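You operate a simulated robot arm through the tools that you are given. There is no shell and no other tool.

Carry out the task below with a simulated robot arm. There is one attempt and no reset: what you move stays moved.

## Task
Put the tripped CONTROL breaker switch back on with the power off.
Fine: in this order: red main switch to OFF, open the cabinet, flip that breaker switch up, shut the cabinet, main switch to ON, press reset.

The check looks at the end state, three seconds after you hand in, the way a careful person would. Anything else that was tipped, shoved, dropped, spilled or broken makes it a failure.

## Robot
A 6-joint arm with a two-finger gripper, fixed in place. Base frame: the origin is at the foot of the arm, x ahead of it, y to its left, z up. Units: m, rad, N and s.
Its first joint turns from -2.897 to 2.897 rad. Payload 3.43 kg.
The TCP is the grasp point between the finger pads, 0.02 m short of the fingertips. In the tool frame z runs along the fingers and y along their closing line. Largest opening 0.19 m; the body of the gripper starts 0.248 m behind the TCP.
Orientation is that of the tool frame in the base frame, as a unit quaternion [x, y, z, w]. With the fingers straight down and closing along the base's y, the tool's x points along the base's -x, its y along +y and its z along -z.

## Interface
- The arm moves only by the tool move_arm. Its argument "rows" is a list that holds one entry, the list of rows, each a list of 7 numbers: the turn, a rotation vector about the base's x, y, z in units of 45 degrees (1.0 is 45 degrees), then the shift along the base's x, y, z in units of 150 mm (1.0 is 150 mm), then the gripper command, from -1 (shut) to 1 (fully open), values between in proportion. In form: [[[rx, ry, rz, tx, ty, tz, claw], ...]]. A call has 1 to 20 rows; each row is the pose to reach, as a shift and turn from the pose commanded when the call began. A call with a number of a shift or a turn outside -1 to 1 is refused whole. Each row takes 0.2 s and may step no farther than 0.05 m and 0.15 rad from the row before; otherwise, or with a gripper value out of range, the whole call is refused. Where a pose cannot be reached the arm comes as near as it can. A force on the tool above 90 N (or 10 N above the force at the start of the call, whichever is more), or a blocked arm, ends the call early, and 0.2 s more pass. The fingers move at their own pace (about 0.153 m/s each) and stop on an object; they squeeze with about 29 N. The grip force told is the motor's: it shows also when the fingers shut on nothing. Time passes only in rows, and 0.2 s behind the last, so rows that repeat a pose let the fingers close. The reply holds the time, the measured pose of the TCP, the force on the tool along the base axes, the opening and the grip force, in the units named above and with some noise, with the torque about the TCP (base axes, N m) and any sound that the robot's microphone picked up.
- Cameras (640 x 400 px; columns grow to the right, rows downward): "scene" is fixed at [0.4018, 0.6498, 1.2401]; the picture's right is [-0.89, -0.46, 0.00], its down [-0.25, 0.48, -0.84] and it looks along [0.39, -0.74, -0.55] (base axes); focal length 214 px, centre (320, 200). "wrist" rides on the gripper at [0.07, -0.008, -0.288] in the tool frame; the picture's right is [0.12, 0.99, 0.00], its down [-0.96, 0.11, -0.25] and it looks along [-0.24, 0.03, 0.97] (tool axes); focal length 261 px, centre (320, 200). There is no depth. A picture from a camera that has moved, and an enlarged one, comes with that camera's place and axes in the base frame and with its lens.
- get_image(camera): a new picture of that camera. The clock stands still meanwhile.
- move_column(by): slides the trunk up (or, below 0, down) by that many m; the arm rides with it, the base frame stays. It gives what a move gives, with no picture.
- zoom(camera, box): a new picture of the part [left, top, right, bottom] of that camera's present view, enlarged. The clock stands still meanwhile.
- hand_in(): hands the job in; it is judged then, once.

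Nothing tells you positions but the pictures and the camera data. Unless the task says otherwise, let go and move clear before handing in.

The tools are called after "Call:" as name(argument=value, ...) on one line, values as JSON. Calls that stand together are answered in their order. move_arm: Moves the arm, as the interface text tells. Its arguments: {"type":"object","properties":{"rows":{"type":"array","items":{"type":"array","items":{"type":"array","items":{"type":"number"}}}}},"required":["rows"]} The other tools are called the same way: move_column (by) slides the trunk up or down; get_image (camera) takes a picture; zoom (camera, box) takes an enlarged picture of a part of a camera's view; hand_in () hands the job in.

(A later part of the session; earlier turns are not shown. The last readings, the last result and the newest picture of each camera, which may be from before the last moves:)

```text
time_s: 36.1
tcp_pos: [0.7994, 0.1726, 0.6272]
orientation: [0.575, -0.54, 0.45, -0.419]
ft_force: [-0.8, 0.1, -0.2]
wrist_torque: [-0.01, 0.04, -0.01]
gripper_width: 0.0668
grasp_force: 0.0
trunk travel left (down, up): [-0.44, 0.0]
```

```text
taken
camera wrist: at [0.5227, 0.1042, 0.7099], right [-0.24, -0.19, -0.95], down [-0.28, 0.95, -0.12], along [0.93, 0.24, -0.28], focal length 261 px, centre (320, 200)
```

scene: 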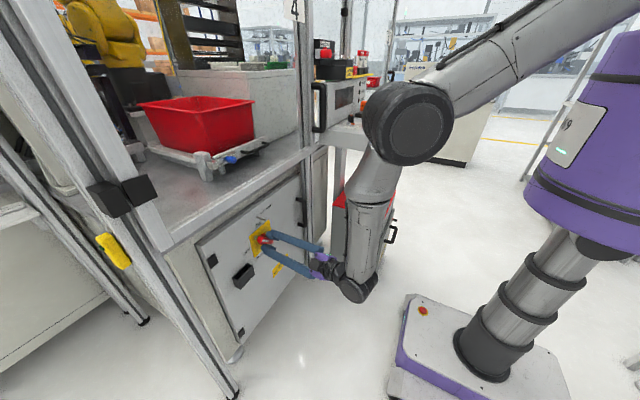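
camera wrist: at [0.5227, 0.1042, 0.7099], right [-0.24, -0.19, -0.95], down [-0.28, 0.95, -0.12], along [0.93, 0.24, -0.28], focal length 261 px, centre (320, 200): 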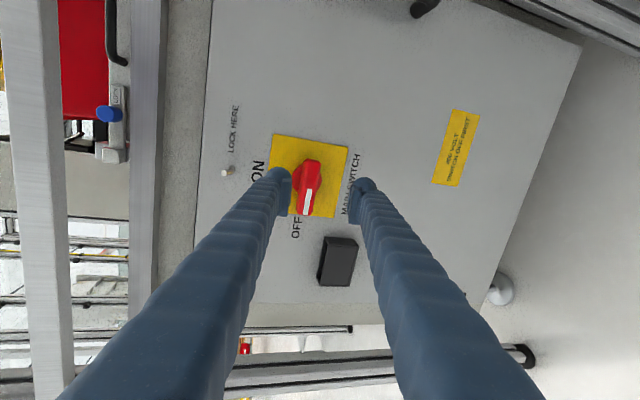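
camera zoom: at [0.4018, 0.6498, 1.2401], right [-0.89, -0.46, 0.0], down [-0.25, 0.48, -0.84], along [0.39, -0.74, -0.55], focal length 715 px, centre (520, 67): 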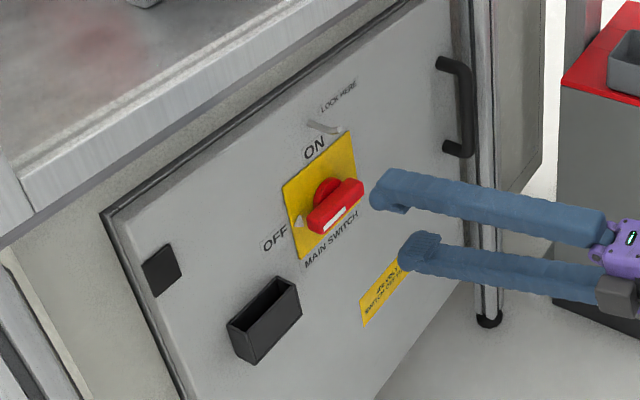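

The main switch is OFF. Next I un-roll the gripper and move to the front of the door handle (about y=-0.105, z=0.58).

Call:
move_arm(rows=[[[0.123, 0.011, -0.043, -0.1, -0.1, 0, -0.16], [0.246, 0.022, -0.087, -0.2, -0.2, 0, -0.16], [0.369, 0.034, -0.13, -0.3, -0.3, 0, -0.16], [0.492, 0.045, -0.174, -0.4, -0.4, 0, -0.16], [0.615, 0.056, -0.217, -0.4, -0.5, 0, -0.16], [0.738, 0.067, -0.261, -0.4, -0.6, 0, -0.16], [0.861, 0.079, -0.304, -0.4, -0.7, 0, -0.16], [0.984, 0.09, -0.348, -0.4, -0.8, 0, -0.16]]])

Call:
move_arm(rows=[[[0.123, 0.011, -0.043, 0, -0.1, 0, -0.16], [0.246, 0.022, -0.087, 0, -0.2, 0, -0.16], [0.369, 0.034, -0.13, 0, -0.3, 0, -0.16], [0.492, 0.045, -0.174, 0, -0.4, 0, -0.16], [0.615, 0.056, -0.217, 0, -0.5, -0.1, -0.16], [0.738, 0.067, -0.261, 0, -0.6, -0.15, -0.16], [0.861, 0.079, -0.304, 0, -0.7, -0.2, -0.16], [0.984, 0.09, -0.348, 0, -0.8, -0.25, -0.16]]])

Call:
get_image(camera="wrist")

Call:
get_image(camera="scene")

```text
time_s: 37.9
tcp_pos: [0.7398, 0.0524, 0.6261]
orientation: [-0.313, 0.755, -0.245, 0.521]
ft_force: [-0.6, 0.9, -0.4]
wrist_torque: [0.0, 0.03, 0.02]
gripper_width: 0.0797
grasp_force: 0.1
trunk travel left (down, up): [-0.44, 0.0]
```

```text
time_s: 39.7
tcp_pos: [0.738, -0.0673, 0.5876]
orientation: [0.0, 0.844, 0.001, 0.537]
ft_force: [0.6, -0.5, -0.1]
wrist_torque: [0.01, -0.01, -0.01]
gripper_width: 0.0796
grasp_force: 0.0
trunk travel left (down, up): [-0.44, 0.0]
```

```text
taken
camera wrist: at [0.4487, -0.0765, 0.6466], right [-0.05, 0.99, -0.11], down [0.18, 0.11, 0.98], along [0.98, 0.03, -0.19], focal length 261 px, centre (320, 200)
```

wrist: 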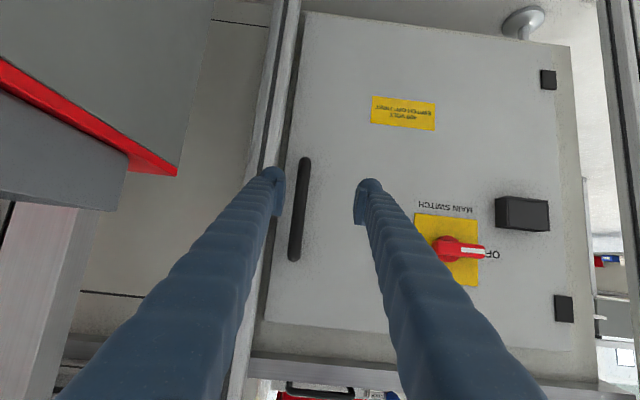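

```text
taken
```

scene: 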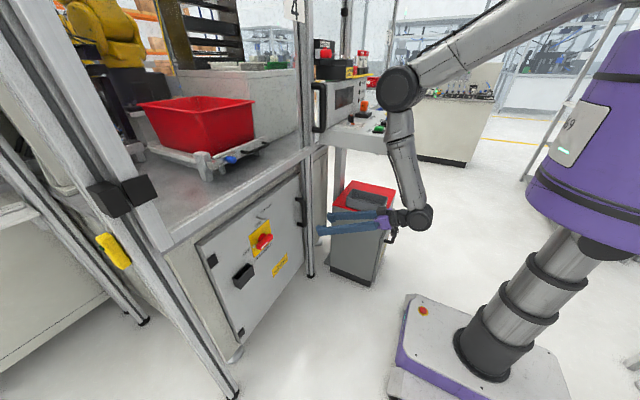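

The handle bar is near (0.89, -0.097, 0.58), about 5 cm from the frame post. I yaw the tool ~20° so the arm stays clear of the operator panel and post, and narrow the opening.

Call:
move_arm(rows=[[[0, 0, -0.09, 0, 0.02, 0, -0.4], [0, 0, -0.18, 0.1, 0.03, 0, -0.4], [0, 0, -0.27, 0.2, 0.03, 0, -0.4], [0, 0, -0.36, 0.3, 0.03, -0.02, -0.4], [0, 0, -0.444, 0.387, 0.03, -0.04, -0.4]]])

Call:
get_image(camera="wrist")

Call:
get_image(camera="scene")

```text
time_s: 40.9
tcp_pos: [0.7972, -0.0626, 0.5835]
orientation: [0.147, 0.831, -0.094, 0.528]
ft_force: [0.4, 0.1, -0.4]
wrist_torque: [0.0, -0.02, -0.01]
gripper_width: 0.0571
grasp_force: 0.2
trunk travel left (down, up): [-0.44, 0.0]
```

```text
taken
camera wrist: at [0.5222, 0.0283, 0.6409], right [0.29, 0.95, -0.11], down [0.21, 0.05, 0.98], along [0.93, -0.31, -0.19], focal length 261 px, centre (320, 200)
```

wrist: 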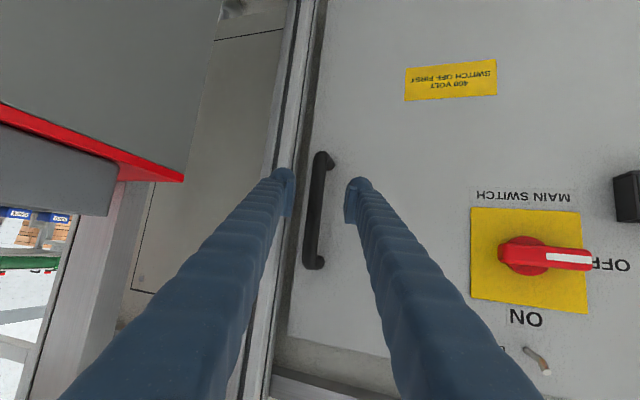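

```text
taken
```

scene: 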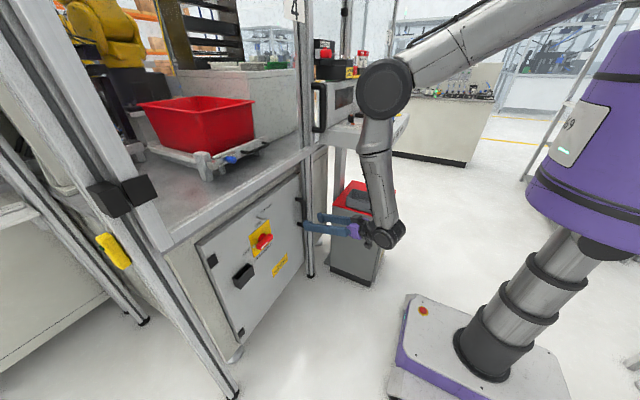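

The handle is centered between the fingers. I advance along the tool direction until the fingers straddle it, then close.

Call:
move_arm(rows=[[[0, 0, 0, 0.14, -0.05, 0, -0.4], [0, 0, 0, 0.28, -0.1, 0, -0.4], [0, 0, 0, 0.42, -0.154, 0, -0.4], [0, 0, 0, 0.567, -0.207, 0, -0.4]]])

Call:
zoom(camera="wrist", box=[220, 130, 420, 280])

Call:
zoom(camera="scene", box=[240, 170, 340, 250])

```text
time_s: 41.9
tcp_pos: [0.8776, -0.093, 0.5804]
orientation: [0.145, 0.832, -0.094, 0.527]
ft_force: [-37.6, 20.7, 16.8]
wrist_torque: [-1.16, -0.38, -2.19]
gripper_width: 0.0559
grasp_force: 0.0
trunk travel left (down, up): [-0.44, 0.0]
```

```text
2.67 times, centred on (320, 205) of wrist
camera zoom: at [0.6027, -0.003, 0.6398], right [0.29, 0.95, -0.11], down [0.22, 0.05, 0.98], along [0.93, -0.31, -0.19], focal length 695 px, centre (320, 187)
```

zoom: 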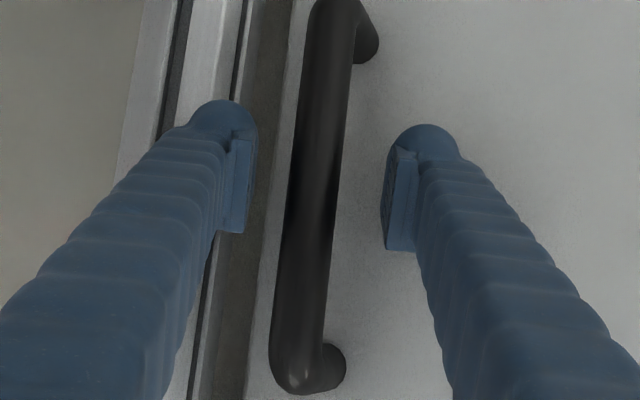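

```text
5.00 times, centred on (290, 210) of scene
camera zoom: at [0.4018, 0.6498, 1.2401], right [-0.89, -0.46, 0.0], down [-0.25, 0.48, -0.84], along [0.39, -0.74, -0.55], focal length 1072 px, centre (470, 150)
```

zoom: 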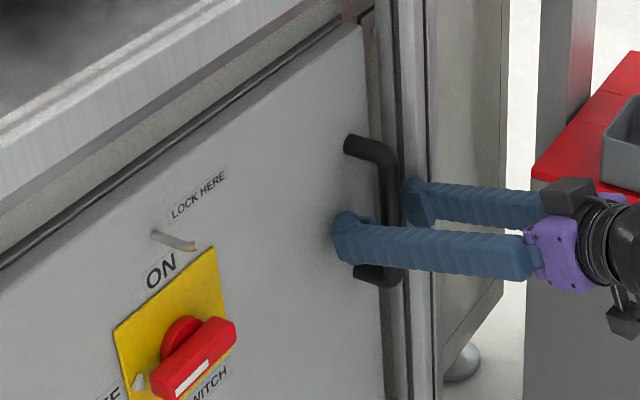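

The -y fingertip touches the post slightly, and the bar is already well between the pads. I back off 1 cm and close.

Call:
move_arm(rows=[[[0, 0, 0, -0.07, 0.025, 0, -0.45], [0, 0, 0, -0.07, 0.025, 0, -0.8], [0, 0, 0, -0.07, 0.025, 0, -1], [0, 0, 0, -0.07, 0.025, 0, -1]]])

Call:
zoom(camera="wrist", box=[220, 130, 420, 280])

```text
time_s: 42.9
tcp_pos: [0.871, -0.0933, 0.5838]
orientation: [0.149, 0.83, -0.095, 0.529]
ft_force: [-0.7, -32.4, 6.0]
wrist_torque: [-0.46, -0.35, -0.25]
gripper_width: 0.0207
grasp_force: 44.3
trunk travel left (down, up): [-0.44, 0.0]
```

```text
2.67 times, centred on (320, 205) of wrist
camera zoom: at [0.5966, -0.0016, 0.6408], right [0.3, 0.95, -0.11], down [0.21, 0.05, 0.98], along [0.93, -0.31, -0.19], focal length 695 px, centre (320, 187)
```

zoom: 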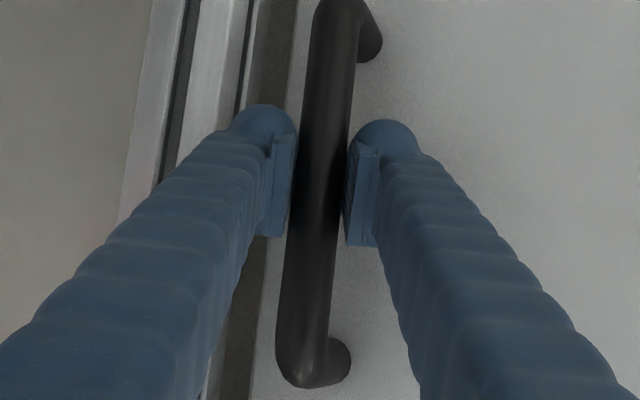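

The handle is gripped. I pull the first few degrees along the hinge arc (hinge near (0.946, 0.42)) to see if it opens freely.

Call:
move_arm(rows=[[[0, 0, 0, -0.1, 0.01, 0, -1], [0, 0.02, -0.03, -0.2, 0.03, 0, -1], [0, 0.04, -0.07, -0.3, 0.055, 0, -1], [0, 0.06, -0.1, -0.44, 0.097, 0, -1], [0, 0.08, -0.13, -0.587, 0.139, 0, -1]]])

Call:
get_image(camera="scene")

Call:
get_image(camera="wrist")

```text
time_s: 44.1
tcp_pos: [0.7796, -0.0768, 0.5827]
orientation: [0.19, 0.838, -0.129, 0.495]
ft_force: [-16.4, -54.2, 15.1]
wrist_torque: [-0.36, -0.12, -0.13]
gripper_width: 0.0211
grasp_force: 45.2
trunk travel left (down, up): [-0.44, 0.0]
```

```text
taken
```

scene: 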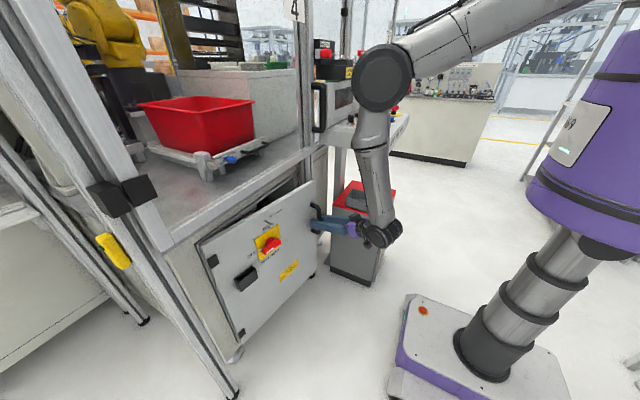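

```text
taken
camera wrist: at [0.5207, 0.0454, 0.6578], right [0.39, 0.91, -0.13], down [0.28, 0.02, 0.96], along [0.88, -0.41, -0.25], focal length 261 px, centre (320, 200)
```

wrist: 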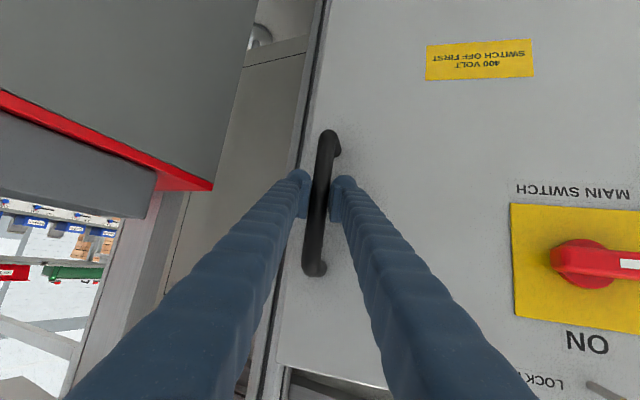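

The door opens freely. I keep pulling along the arc to about 28°, with slight y relief and more pitch.

Call:
move_arm(rows=[[[0.01, 0.03, -0.02, -0.14, -0.02, 0, -1], [0.03, 0.06, -0.05, -0.275, 0.033, 0, -1], [0.05, 0.09, -0.08, -0.41, 0.085, 0, -1], [0.07, 0.13, -0.11, -0.551, 0.148, 0, -1], [0.09, 0.17, -0.14, -0.66, 0.2, 0, -1], [0.1, 0.19, -0.17, -0.765, 0.257, 0, -1], [0.117, 0.22, -0.2, -0.87, 0.315, 0, -1], [0.117, 0.22, -0.2, -0.97, 0.38, 0, -1]]])

Call:
get_image(camera="scene")

Call:
get_image(camera="wrist")

```text
time_s: 45.9
tcp_pos: [0.6372, -0.0119, 0.5835]
orientation: [0.261, 0.866, -0.14, 0.402]
ft_force: [-5.9, -7.4, 3.3]
wrist_torque: [0.16, 0.2, 0.25]
gripper_width: 0.0206
grasp_force: 44.6
trunk travel left (down, up): [-0.44, 0.0]
```

```text
taken
```

scene: 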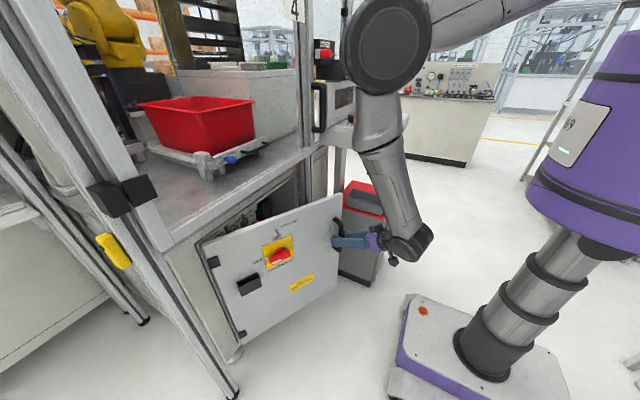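

```text
taken
camera wrist: at [0.4162, 0.1352, 0.7121], right [0.5, 0.86, -0.12], down [0.43, -0.12, 0.89], along [0.75, -0.5, -0.43], focal length 261 px, centre (320, 200)
```

wrist: 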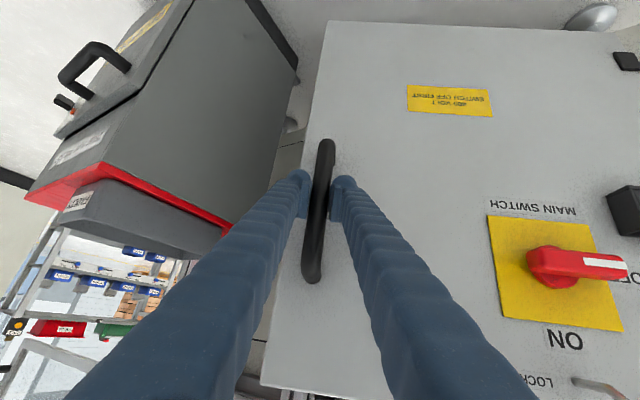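

Going well at ~28°. I continue the arc to about 45°, steepening the pitch.

Call:
move_arm(rows=[[[0.03, 0.04, 0, -0.12, 0.085, 0, -1], [0.06, 0.08, -0.02, -0.244, 0.175, 0, -1], [0.09, 0.12, -0.04, -0.36, 0.27, 0, -1], [0.12, 0.17, -0.06, -0.472, 0.37, 0, -1], [0.15, 0.22, -0.08, -0.58, 0.475, 0, -1], [0.195, 0.27, -0.1, -0.682, 0.583, 0, -1]]])

Call:
get_image(camera="scene")

Call:
get_image(camera="wrist")

```text
time_s: 47.3
tcp_pos: [0.5364, 0.0758, 0.5834]
orientation: [0.309, 0.902, -0.116, 0.28]
ft_force: [4.1, 4.0, 1.6]
wrist_torque: [-0.66, -1.01, -0.01]
gripper_width: 0.0207
grasp_force: 44.7
trunk travel left (down, up): [-0.44, 0.0]
```

```text
taken
```

scene: 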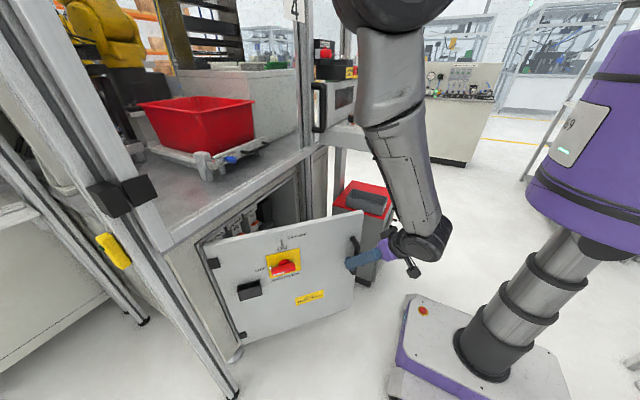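

```text
taken
camera wrist: at [0.3603, 0.2139, 0.7768], right [0.54, 0.84, -0.1], down [0.59, -0.29, 0.75], along [0.6, -0.47, -0.65], focal length 261 px, centre (320, 200)
```

wrist: 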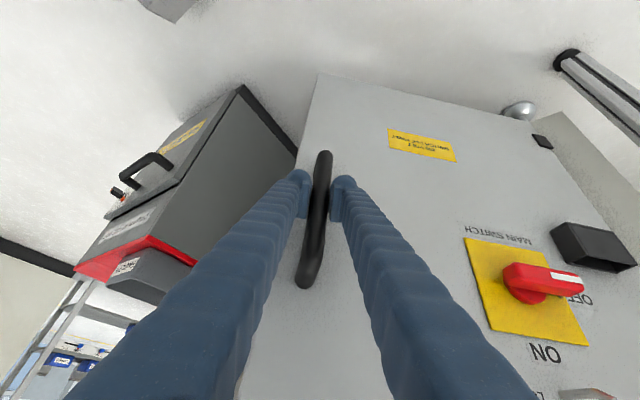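

Still smooth at ~43°. I continue to about 60°.

Call:
move_arm(rows=[[[0.03, 0.03, -0.02, -0.095, 0.113, 0, -1], [0.07, 0.07, -0.04, -0.19, 0.231, 0, -1], [0.1, 0.11, -0.07, -0.277, 0.352, 0, -1], [0.13, 0.15, -0.1, -0.36, 0.478, 0, -1], [0.16, 0.18, -0.13, -0.436, 0.607, 0, -1], [0.19, 0.21, -0.16, -0.507, 0.739, 0, -1], [0.216, 0.25, -0.18, -0.56, 0.847, 0, -1]]])

Call:
get_image(camera="scene")

Call:
get_image(camera="wrist")

```text
time_s: 48.9
tcp_pos: [0.4557, 0.2032, 0.583]
orientation: [0.381, 0.907, -0.087, 0.157]
ft_force: [26.5, 12.2, 5.3]
wrist_torque: [-0.53, -1.03, 0.09]
gripper_width: 0.0211
grasp_force: 45.3
trunk travel left (down, up): [-0.44, 0.0]
```

```text
taken
```

scene: 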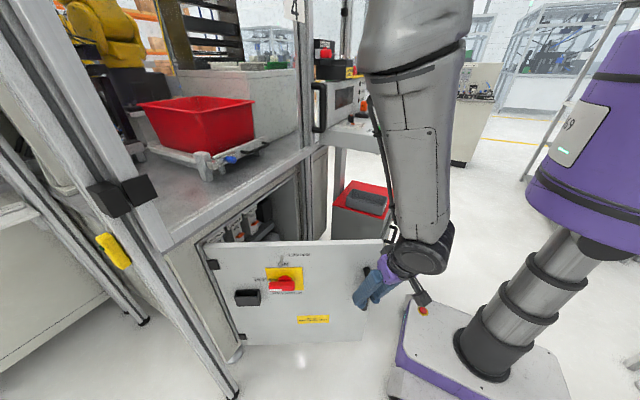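

```text
taken
camera wrist: at [0.3397, 0.3239, 0.8272], right [0.64, 0.77, -0.08], down [0.66, -0.49, 0.57], along [0.39, -0.41, -0.82], focal length 261 px, centre (320, 200)
```

wrist: 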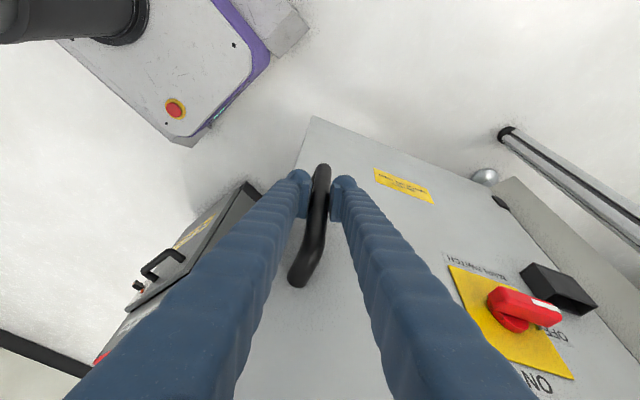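

The door is ~60° open and breakers are visible inside. I zoom in.

Call:
zoom(camera="scene", box=[190, 170, 320, 260])

```text
4.44 times, centred on (255, 215) of scene
camera zoom: at [0.4018, 0.6498, 1.2401], right [-0.89, -0.46, 0.0], down [-0.25, 0.48, -0.84], along [0.39, -0.74, -0.55], focal length 953 px, centre (609, 133)
```

zoom: 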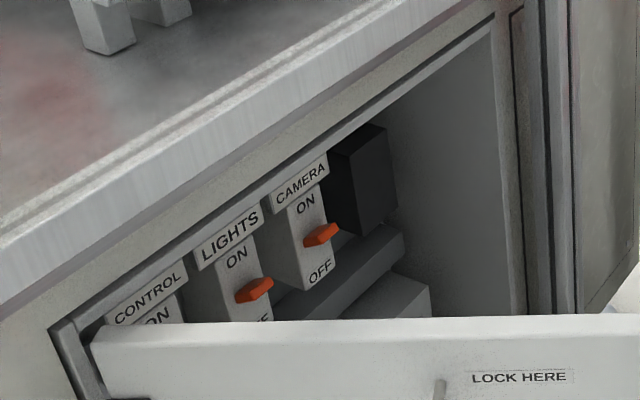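

I continue opening using a refitted hinge at (0.914, 0.407), R≈0.50, toward ~78°.

Call:
move_arm(rows=[[[0.02, 0.015, -0.04, -0.03, 0.11, 0, -1], [0.04, 0.03, -0.08, -0.06, 0.22, 0, -1], [0.06, 0.04, -0.13, -0.105, 0.36, 0, -1], [0.08, 0.06, -0.19, -0.147, 0.504, 0, -1], [0.1, 0.075, -0.25, -0.175, 0.617, 0, -1], [0.12, 0.09, -0.3, -0.2, 0.73, 0, -1], [0.12, 0.09, -0.35, -0.22, 0.845, 0, -1], [0.12, 0.09, -0.4, -0.237, 0.962, 0, -1]]])

Call:
get_image(camera="scene")

```text
time_s: 50.7
tcp_pos: [0.415, 0.3468, 0.5836]
orientation: [0.521, 0.845, -0.083, 0.09]
ft_force: [0.2, 1.4, -8.1]
wrist_torque: [-0.09, -0.73, 0.25]
gripper_width: 0.021
grasp_force: 44.9
trunk travel left (down, up): [-0.44, 0.0]
```

```text
taken
```

scene: 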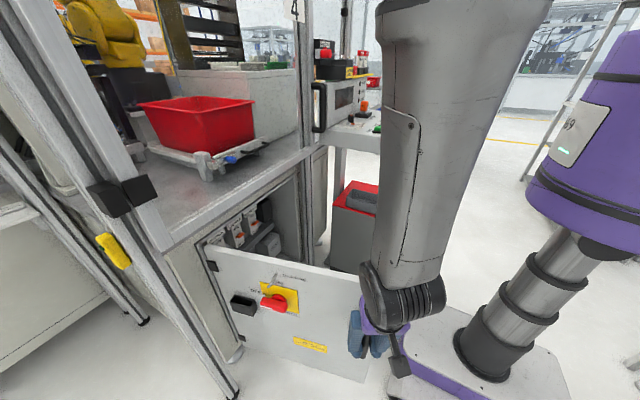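

I continue to about 96° open.

Call:
move_arm(rows=[[[0, 0, -0.05, -0.005, 0.11, 0, -1], [0, 0, -0.1, -0.01, 0.22, 0, -1], [0, 0, -0.15, -0.016, 0.343, 0, -1], [0, 0, -0.2, -0.014, 0.46, 0, -1], [0, 0, -0.25, -0.01, 0.57, 0, -1], [0, 0, -0.3, -0.004, 0.693, 0, -1], [0, 0, -0.35, 0.015, 0.83, 0, -1], [0, 0, -0.4, 0.04, 0.98, 0, -1]]])

Call:
get_image(camera="scene")

Call:
get_image(camera="wrist")

```text
time_s: 52.5
tcp_pos: [0.4189, 0.4941, 0.5837]
orientation: [0.648, 0.752, -0.098, 0.076]
ft_force: [-62.5, 10.4, -27.9]
wrist_torque: [0.52, -0.63, -0.53]
gripper_width: 0.0208
grasp_force: 45.2
trunk travel left (down, up): [-0.44, 0.0]
```

```text
taken
```

scene: 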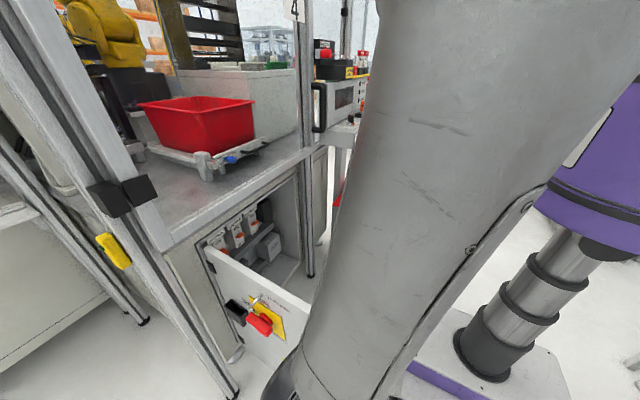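

```text
taken
camera wrist: at [0.4033, 0.6297, 0.8448], right [0.96, 0.25, -0.08], down [0.26, -0.85, 0.47], along [0.05, -0.47, -0.88], focal length 261 px, centre (320, 200)
```

wrist: 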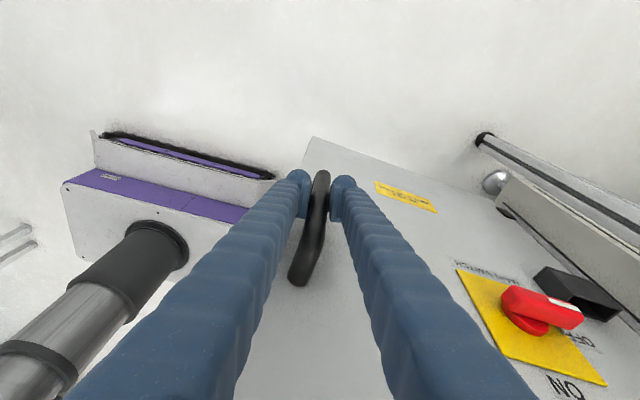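

The door is ~95° open. I relieve the force, open the fingers, back away from the bar and lift.

Call:
move_arm(rows=[[[0, 0, 0, -0.03, 0, 0, -0.9], [0, 0, 0, -0.03, 0, 0, -0.5], [0, 0, 0, -0.03, 0, 0, -0.3], [0, 0, 0, -0.03, 0.1, 0.03, -0.3], [0, 0, 0, -0.03, 0.25, 0.06, -0.3], [0, 0, 0, -0.03, 0.4, 0.1, -0.3], [0, 0, 0, -0.03, 0.45, 0.4, -0.3], [0, 0, 0, -0.03, 0.45, 0.7, -0.3], [0, 0, 0, -0.03, 0.45, 1, -0.3]]])

Call:
get_image(camera="wrist")

Call:
get_image(camera="scene")

```text
time_s: 54.5
tcp_pos: [0.4166, 0.5477, 0.7327]
orientation: [0.646, 0.753, -0.085, 0.09]
ft_force: [0.1, -0.4, 0.2]
wrist_torque: [0.03, -0.07, 0.0]
gripper_width: 0.0666
grasp_force: 0.1
out of reach, approached as far as the arm can: row 5, 6, 7, 8, 9
trunk travel left (down, up): [-0.44, 0.0]
```

```text
taken
camera wrist: at [0.3903, 0.6837, 0.9934], right [0.96, 0.26, -0.04], down [0.25, -0.84, 0.47], along [0.09, -0.47, -0.88], focal length 261 px, centre (320, 200)
```

wrist: 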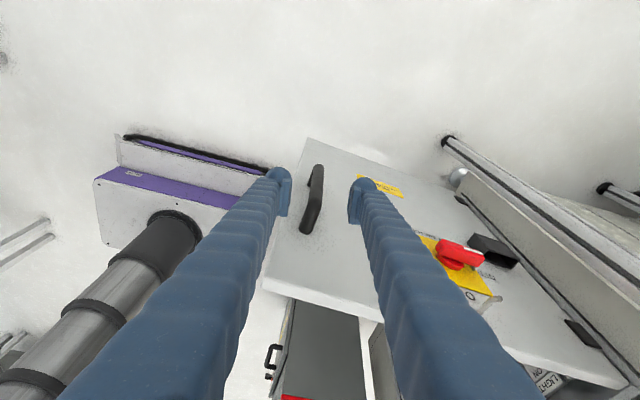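

```text
taken
```

scene: 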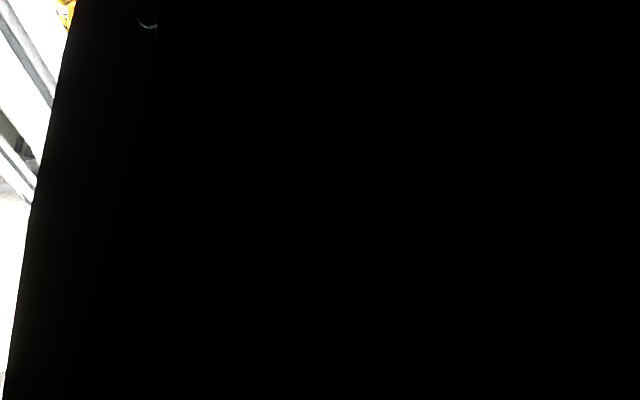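

The arm blocks the scene camera for the moment, but the wrist view shows the handle released. I lift above the door while straightening the tool to vertical.

Call:
move_arm(rows=[[[0.06, 0.006, 0, 0, 0, 0.2, -0.3], [0.12, 0.012, 0, 0, 0, 0.4, -0.3], [0.18, 0.02, 0, 0, 0, 0.6, -0.3], [0.25, 0.026, 0, 0, 0, 0.8, -0.3], [0.313, 0.033, 0, 0, 0, 1, -0.3]]])

Call:
get_image(camera="wrist")

```text
time_s: 55.7
tcp_pos: [0.4044, 0.5309, 0.8727]
orientation: [0.651, 0.759, 0.014, 0.022]
ft_force: [-0.1, -1.1, 0.1]
wrist_torque: [0.01, -0.03, -0.01]
gripper_width: 0.0667
grasp_force: 0.2
out of reach, approached as far as the arm can: row 1, 2, 3, 4, 5
trunk travel left (down, up): [-0.44, 0.0]
```

```text
taken
camera wrist: at [0.3716, 0.6003, 1.1582], right [0.96, 0.27, 0.05], down [0.25, -0.93, 0.27], along [0.12, -0.25, -0.96], focal length 261 px, centre (320, 200)
```

wrist: 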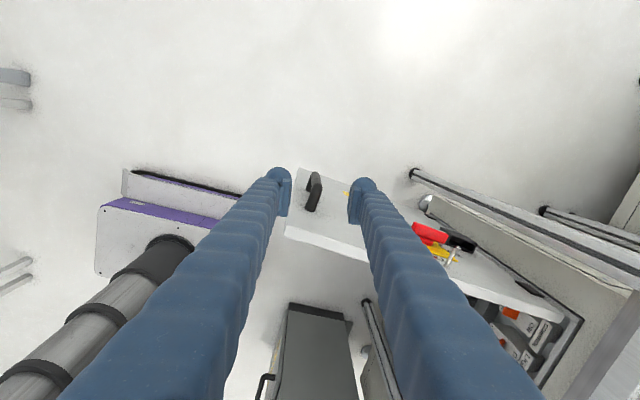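

I'm above the door top now. I swing over to the -y side of the door, un-yawing the tool.

Call:
move_arm(rows=[[[0, 0, 0.1, 0.05, -0.1, 0.05, -0.6], [0, 0, 0.2, 0.1, -0.2, 0.1, -0.6], [0, 0, 0.3, 0.2, -0.3, 0.15, -0.6], [0, 0, 0.4, 0.3, -0.4, 0.15, -0.6], [0, 0, 0.5, 0.4, -0.5, 0.15, -0.6], [0, 0, 0.6, 0.5, -0.6, 0.15, -0.6], [0, 0, 0.7, 0.6, -0.7, 0.15, -0.6], [0, 0, 0.8, 0.7, -0.8, 0.15, -0.6], [0, 0, 0.9, 0.8, -0.95, 0.15, -0.6]]])

Call:
get_image(camera="wrist")

```text
time_s: 57.7
tcp_pos: [0.5223, 0.3867, 0.8939]
orientation: [0.348, 0.937, 0.02, 0.022]
ft_force: [-0.8, -0.4, -0.6]
wrist_torque: [0.04, 0.03, -0.02]
gripper_width: 0.038
grasp_force: 0.1
out of reach, approached as far as the arm can: row 9
trunk travel left (down, up): [-0.44, 0.0]
```

```text
taken
camera wrist: at [0.4479, 0.4191, 1.1772], right [0.56, 0.83, 0.05], down [0.79, -0.54, 0.28], along [0.26, -0.12, -0.96], focal length 261 px, centre (320, 200)
```

wrist: 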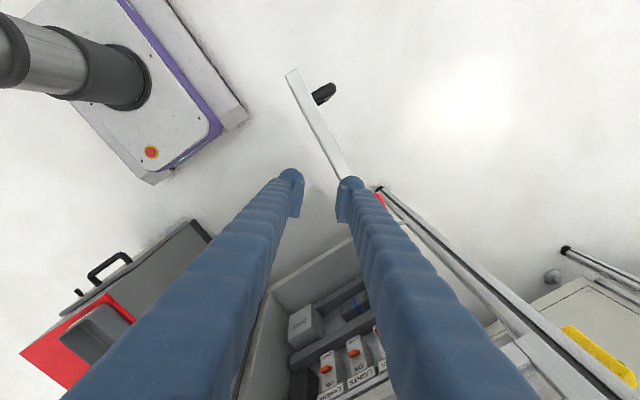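

The inside of the cabinet comes into view. I continue to the -y side and finish un-yawing.

Call:
move_arm(rows=[[[0, 0, 0.1, 0.05, -0.12, 0, -0.6], [0, 0, 0.2, 0.1, -0.24, 0, -0.6], [0, 0, 0.3, 0.15, -0.36, 0, -0.6], [0, 0, 0.4, 0.2, -0.48, 0, -0.6], [0, 0, 0.5, 0.25, -0.6, 0, -0.6], [0, 0, 0.6, 0.3, -0.72, 0, -0.6], [0, 0, 0.7, 0.35, -0.84, 0, -0.6], [0, 0, 0.8, 0.4, -0.95, 0, -0.6], [0, 0, 0.9, 0.4, -1, 0, -0.6]]])

Call:
get_image(camera="wrist")

Call:
get_image(camera="scene")

```text
time_s: 59.7
tcp_pos: [0.5901, 0.2515, 0.8939]
orientation: [0.293, 0.955, 0.045, 0.005]
ft_force: [0.2, -0.9, -0.4]
wrist_torque: [0.25, -0.16, 0.06]
gripper_width: 0.0381
grasp_force: 0.2
out of reach, approached as far as the arm can: row 1, 2, 3, 4, 5, 6, 7
trunk travel left (down, up): [-0.44, 0.0]
```

```text
taken
camera wrist: at [0.5177, 0.2583, 1.1802], right [0.46, 0.89, 0.09], down [0.85, -0.46, 0.24], along [0.25, -0.03, -0.97], focal length 261 px, centre (320, 200)
```

wrist: 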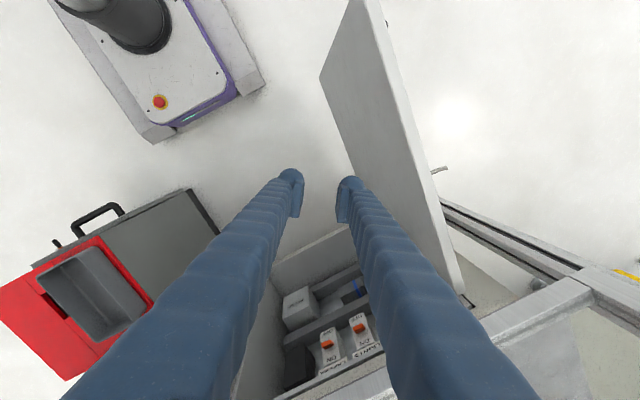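

```text
taken
```

scene: 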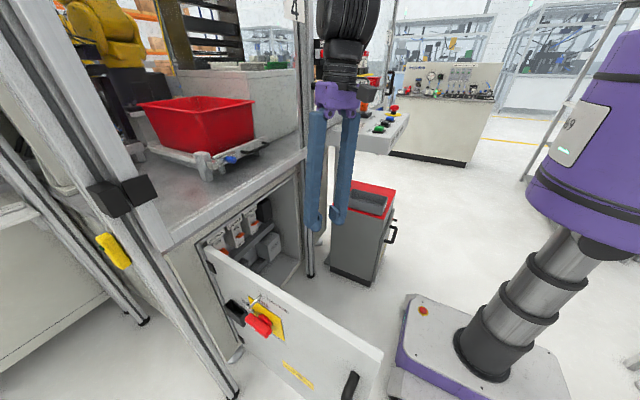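

The yaw seems to be lagging; I hold briefly to see if the arm settles.

Call:
move_arm(rows=[[[0, 0, 0, 0, 0, 0, -0.6], [0, 0, 0, 0, 0, 0, -0.6]]])

```text
time_s: 60.3
tcp_pos: [0.582, 0.2383, 0.8932]
orientation: [0.0, 1.0, 0.023, 0.006]
ft_force: [0.8, -0.3, -0.1]
wrist_torque: [-0.05, 0.03, 0.0]
gripper_width: 0.0379
grasp_force: 0.0
trunk travel left (down, up): [-0.44, 0.0]
```

Settled at tool-down. Now I descend again in front of the open cabinet at y≈0.15.

Call:
move_arm(rows=[[[0, 0, 0, 0, -0.2, -0.1, -0.6], [0, 0, 0, 0, -0.4, -0.3, -0.6], [0, 0, 0, 0, -0.6, -0.55, -0.6], [0, 0, 0, 0, -0.6, -0.8, -0.6], [0, 0, 0, 0, -0.6, -1, -0.6]]])

Call:
move_arm(rows=[[[0, 0, 0, 0, 0, -0.25, -0.6], [0, 0, 0, 0, 0, -0.5, -0.6], [0, 0, 0, 0, 0, -0.75, -0.6], [0, 0, 0, 0, 0, -1, -0.6]]])

Call:
move_arm(rows=[[[0, -0.125, 0, 0.05, 0, -0.2, -0.6], [0, -0.25, 0, 0.1, 0, -0.4, -0.6], [0, -0.375, 0, 0.2, 0, -0.55, -0.6], [0, -0.5, 0, 0.3, 0, -0.65, -0.6], [0, -0.625, 0, 0.45, 0, -0.65, -0.6], [0, -0.75, 0, 0.6, 0, -0.65, -0.6], [0, -0.875, 0, 0.7, 0, -0.6, -0.6], [0, -1, 0, 0.8, 0, -0.6, -0.6]]])

Call:
get_image(camera="wrist")

Call:
get_image(camera="scene")

```text
time_s: 61.5
tcp_pos: [0.5752, 0.1575, 0.7417]
orientation: [-0.059, 0.998, 0.035, 0.0]
ft_force: [0.8, -1.8, -0.2]
wrist_torque: [0.18, 0.34, 0.05]
gripper_width: 0.0379
grasp_force: 0.0
trunk travel left (down, up): [-0.44, 0.0]
```

```text
time_s: 62.5
tcp_pos: [0.5833, 0.1471, 0.5921]
orientation: [0.002, 1.0, 0.024, 0.007]
ft_force: [0.5, -0.4, 0.4]
wrist_torque: [-0.04, 0.01, 0.03]
gripper_width: 0.0379
grasp_force: 0.1
trunk travel left (down, up): [-0.44, 0.0]
```

```text
time_s: 64.3
tcp_pos: [0.722, 0.0665, 0.4933]
orientation: [-0.018, 0.92, 0.109, 0.377]
ft_force: [0.1, -0.2, -0.2]
wrist_torque: [0.08, 0.09, 0.13]
gripper_width: 0.0382
grasp_force: 0.1
out of reach, approached as far as the arm can: row 1, 2, 3, 4, 5, 6, 7, 8
trunk travel left (down, up): [-0.44, 0.0]
```

```text
taken
camera wrist: at [0.4747, -0.0009, 0.6407], right [-0.2, 0.97, 0.1], down [0.5, 0.01, 0.86], along [0.84, 0.23, -0.49], focal length 261 px, centre (320, 200)
```

wrist: 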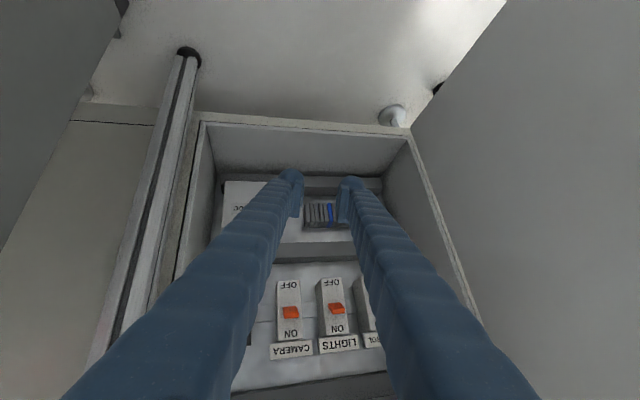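

```text
taken
```

scene: 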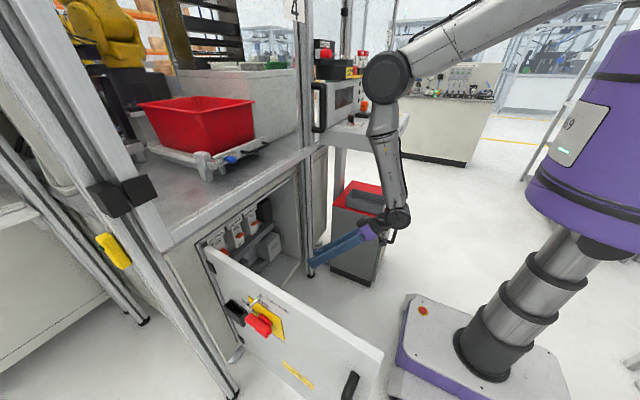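

The wrist took a different branch with other limits, but the breakers are visible: LIGHTS lever ≈(1.07, 0.168, 0.565), so CONTROL should be at y≈0.27. I zoom from the scene camera.

Call:
zoom(camera="scene", box=[195, 190, 295, 270])

Call:
zoom(camera="wrist", box=[230, 200, 430, 390])

```text
5.00 times, centred on (245, 230) of scene
camera zoom: at [0.4018, 0.6498, 1.2401], right [-0.89, -0.46, 0.0], down [-0.25, 0.48, -0.84], along [0.39, -0.74, -0.55], focal length 1072 px, centre (695, 50)
```

zoom: 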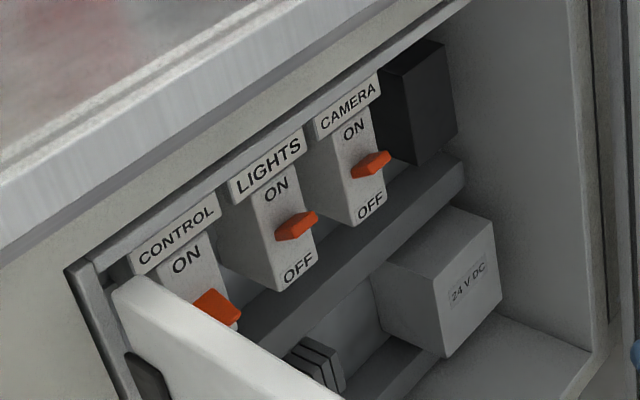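

```text
2.11 times, centred on (330, 295) of wrist
camera zoom: at [0.4747, -0.0009, 0.6407], right [-0.2, 0.97, 0.1], down [0.5, 0.01, 0.86], along [0.84, 0.23, -0.49], focal length 549 px, centre (299, 0)
```

zoom: 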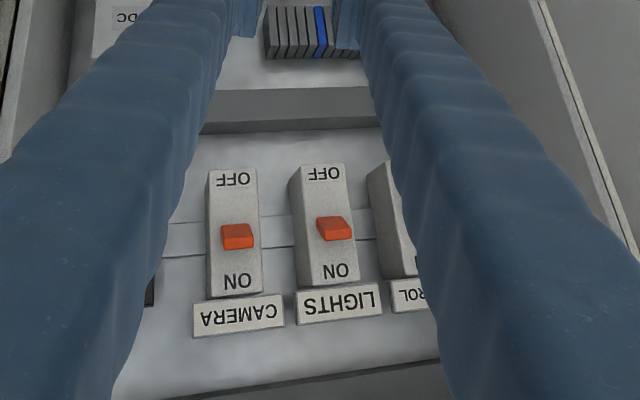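

CONTROL's lever sits around (1.07, 0.263, 0.548), lower than its neighbors. I move toward it in front of the opening, trying for less pitch and heading straight.

Call:
move_arm(rows=[[[0, 0, -0.05, 0.1, 0.15, 0, -1], [0, -0.05, -0.1, 0.2, 0.3, 0, -1], [0, -0.1, -0.15, 0.3, 0.45, 0, -1], [0, -0.15, -0.2, 0.4, 0.6, 0, -1], [0, -0.2, -0.25, 0.5, 0.75, 0, -1], [0, -0.25, -0.3, 0.6, 0.9, 0, -1]]])

Call:
get_image(camera="wrist")

Call:
get_image(camera="scene")

```text
time_s: 65.7
tcp_pos: [0.8172, 0.0864, 0.4887]
orientation: [0.025, 0.884, 0.144, 0.444]
ft_force: [0.0, -0.3, 0.0]
wrist_torque: [-0.03, -0.04, 0.01]
gripper_width: 0.0
grasp_force: 29.0
out of reach, approached as far as the arm can: row 1, 2, 3, 4, 5, 6
trunk travel left (down, up): [-0.44, 0.0]
```

```text
taken
camera wrist: at [0.5481, 0.0224, 0.593], right [-0.15, 0.97, 0.18], down [0.38, -0.11, 0.92], along [0.91, 0.21, -0.35], focal length 261 px, centre (320, 200)
```

wrist: 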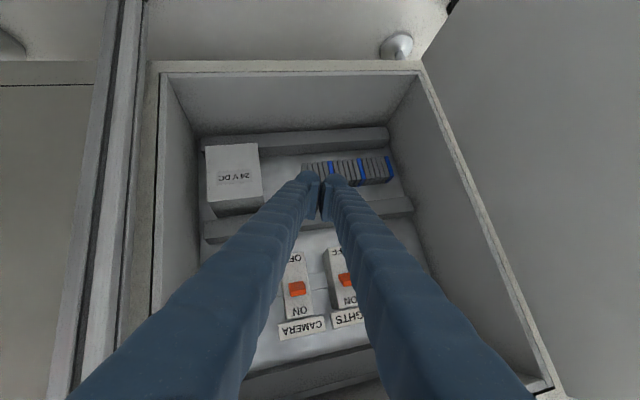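

```text
taken
```

scene: 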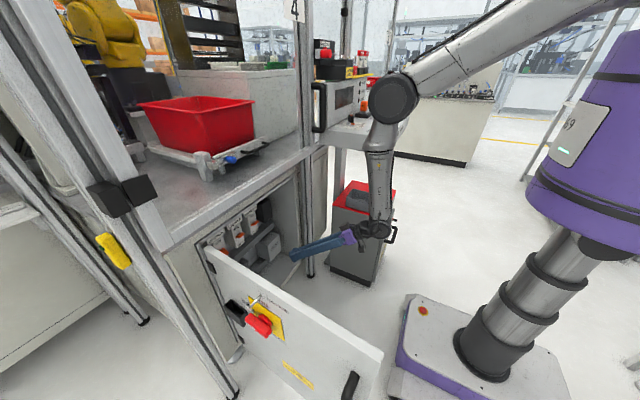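

This wrist branch needs the tool heading at least ~17° to +y of the arm's azimuth. I use a 30° heading with 25° pitch, approaching the CONTROL breaker from the -y side with closed fingers.

Call:
move_arm(rows=[[[-0.04, -0.05, 0.08, 0.07, 0.07, 0.01, -1], [-0.08, -0.1, 0.155, 0.15, 0.15, 0.02, -1], [-0.12, -0.15, 0.23, 0.25, 0.23, 0.03, -1], [-0.16, -0.2, 0.31, 0.33, 0.31, 0.05, -1], [-0.2, -0.25, 0.39, 0.42, 0.4, 0.06, -1], [-0.235, -0.3, 0.455, 0.5, 0.46, 0.07, -1], [-0.269, -0.34, 0.516, 0.55, 0.52, 0.08, -1]]])

Call:
get_image(camera="wrist")

Call:
get_image(camera="scene")

```text
time_s: 67.3
tcp_pos: [0.9214, 0.1611, 0.5473]
orientation: [-0.214, 0.822, 0.159, 0.504]
ft_force: [0.1, 0.2, -0.2]
wrist_torque: [-0.03, 0.0, -0.05]
gripper_width: 0.0
grasp_force: 28.6
out of reach, approached as far as the arm can: row 1, 2, 3, 4, 5, 6, 7
trunk travel left (down, up): [-0.44, 0.0]
```

```text
taken
camera wrist: at [0.6793, 0.0012, 0.6114], right [-0.56, 0.83, -0.06], down [0.14, 0.17, 0.98], along [0.82, 0.54, -0.21], focal length 261 px, centre (320, 200)
```

wrist: 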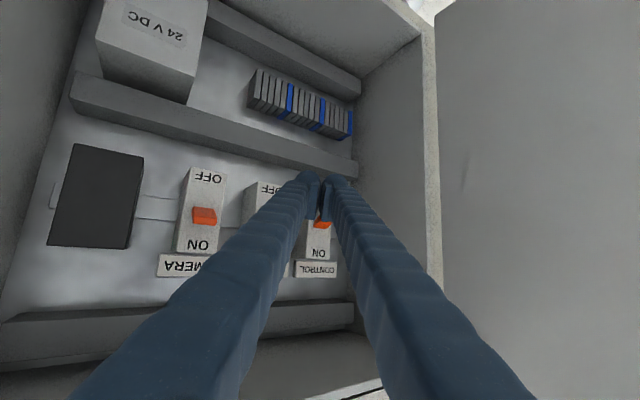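

```text
taken
```

scene: 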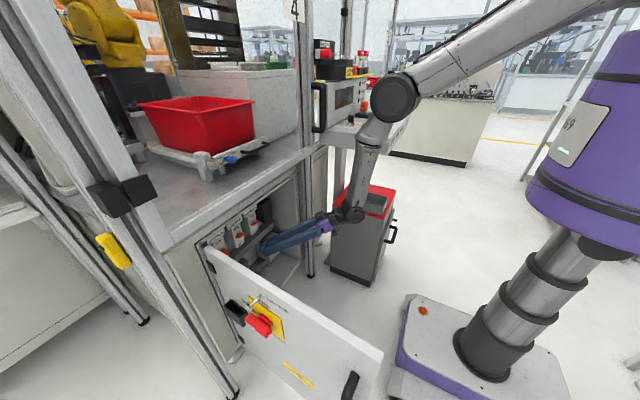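

The approach lines up with CONTROL's lever (~(1.07, 0.265, 0.551)). I go forward and lower with a bit more pitch.

Call:
move_arm(rows=[[[-0.03, 0.05, 0, 0.1, 0.05, -0.08, -1], [-0.055, 0.096, 0, 0.2, 0.12, -0.16, -1], [-0.08, 0.14, 0, 0.3, 0.19, -0.24, -1], [-0.08, 0.14, 0, 0.4, 0.26, -0.33, -1]]])

Call:
get_image(camera="wrist")

Call:
zoom(camera="scene", box=[195, 190, 295, 270])

```text
time_s: 68.3
tcp_pos: [0.9672, 0.1946, 0.5234]
orientation: [-0.221, 0.853, 0.144, 0.449]
ft_force: [0.7, 0.2, -0.1]
wrist_torque: [0.01, 0.0, -0.01]
gripper_width: 0.0
grasp_force: 29.1
out of reach, approached as far as the arm can: row 2, 3, 4
trunk travel left (down, up): [-0.44, 0.0]
```

```text
taken
camera wrist: at [0.7344, 0.0409, 0.6229], right [-0.56, 0.82, -0.05], down [0.25, 0.23, 0.94], along [0.79, 0.52, -0.33], focal length 261 px, centre (320, 200)
```

wrist: 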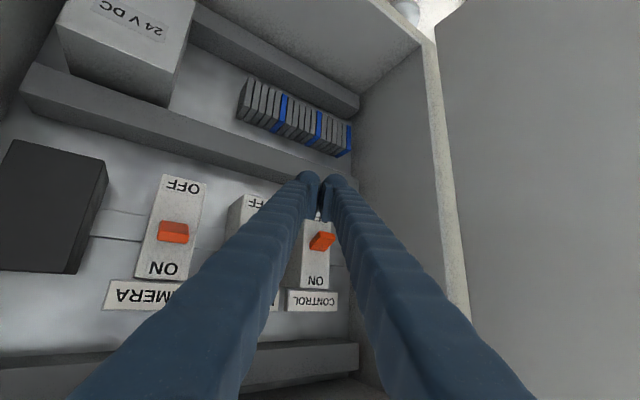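

```text
5.00 times, centred on (245, 230) of scene
camera zoom: at [0.4018, 0.6498, 1.2401], right [-0.89, -0.46, 0.0], down [-0.25, 0.48, -0.84], along [0.39, -0.74, -0.55], focal length 1072 px, centre (695, 50)
```

zoom: 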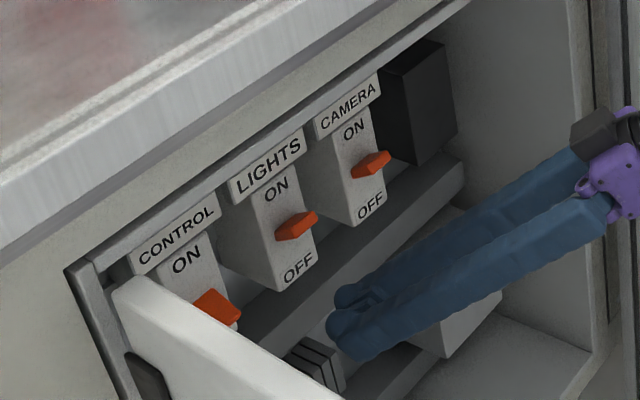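

The tip is below the lever level, aimed right. I advance the fingertips beneath the lever.

Call:
move_arm(rows=[[[0, 0, 0, 0.15, 0.1, 0, -1], [0, 0, 0, 0.3, 0.2, 0, -1], [0, 0, 0, 0.42, 0.29, 0, -1]]])

Call:
zoom(camera="wrist", box=[220, 140, 420, 300])

Call:
zoom(camera="scene", box=[195, 190, 295, 270])

```text
time_s: 69.1
tcp_pos: [1.0156, 0.2354, 0.5466]
orientation: [-0.221, 0.853, 0.144, 0.45]
ft_force: [0.5, -0.8, -0.6]
wrist_torque: [0.02, -0.06, 0.03]
gripper_width: 0.0
grasp_force: 29.5
out of reach, approached as far as the arm can: row 1, 2, 3
trunk travel left (down, up): [-0.44, 0.0]
```

```text
2.50 times, centred on (320, 220) of wrist
camera zoom: at [0.7824, 0.0831, 0.6469], right [-0.56, 0.82, -0.05], down [0.25, 0.23, 0.94], along [0.79, 0.52, -0.33], focal length 652 px, centre (320, 150)
```

zoom: 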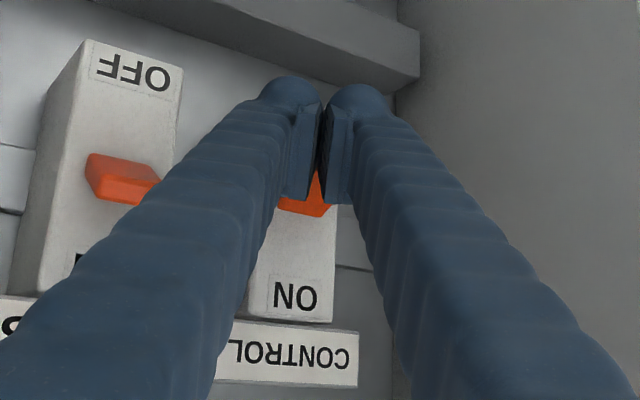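

```text
5.00 times, centred on (245, 230) of scene
camera zoom: at [0.4018, 0.6498, 1.2401], right [-0.89, -0.46, 0.0], down [-0.25, 0.48, -0.84], along [0.39, -0.74, -0.55], focal length 1072 px, centre (695, 50)
```

zoom: 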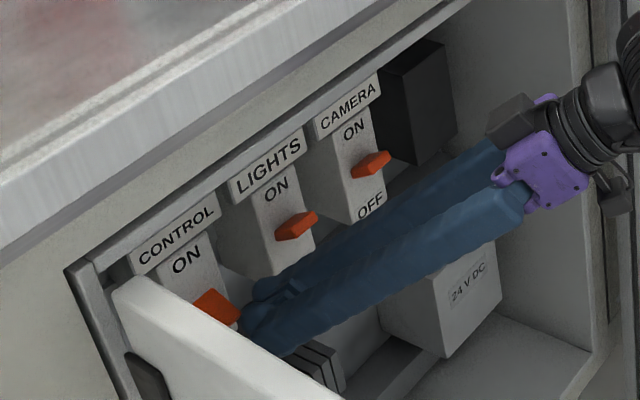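

Reaching farther raises z, so I'm on some joint limit. I check the whole arm's posture.

Call:
get_image(camera="scene")

```text
taken
```

scene: 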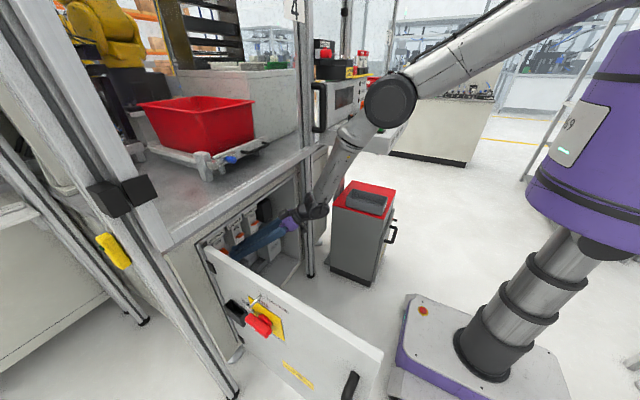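

The arm is nearly stretched because the trunk is at its top. I retract out of the cabinet, lower the trunk, and come back.

Call:
move_arm(rows=[[[0, 0, 0, -0.2, -0.12, 0, -1], [0, 0, 0, -0.4, -0.25, 0, -1], [0, 0, 0, -0.6, -0.37, 0, -1], [0, 0, 0, -0.8, -0.5, 0, -1], [0, 0, 0, -0.9, -0.57, 0, -1]]])

Call:
move_column(by=-0.1)

Call:
get_image(camera="scene")

```text
time_s: 70.3
tcp_pos: [0.8964, 0.1481, 0.5402]
orientation: [-0.22, 0.853, 0.155, 0.447]
ft_force: [-0.1, -0.5, 0.1]
wrist_torque: [0.05, 0.01, 0.01]
gripper_width: 0.0
grasp_force: 29.3
out of reach, approached as far as the arm can: row 4, 5
trunk travel left (down, up): [-0.44, 0.0]
```

```text
time_s: 71.6
tcp_pos: [0.8977, 0.1499, 0.4395]
orientation: [-0.219, 0.853, 0.155, 0.447]
ft_force: [0.7, 0.5, 0.3]
wrist_torque: [0.01, 0.03, -0.01]
gripper_width: 0.0
grasp_force: 28.8
trunk travel left (down, up): [-0.34, 0.1]
```

```text
taken
```

scene: 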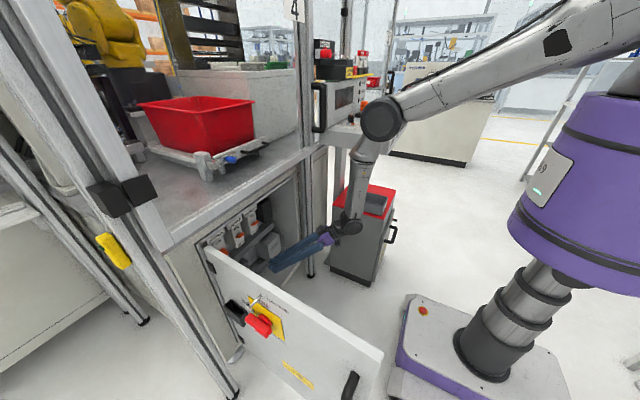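

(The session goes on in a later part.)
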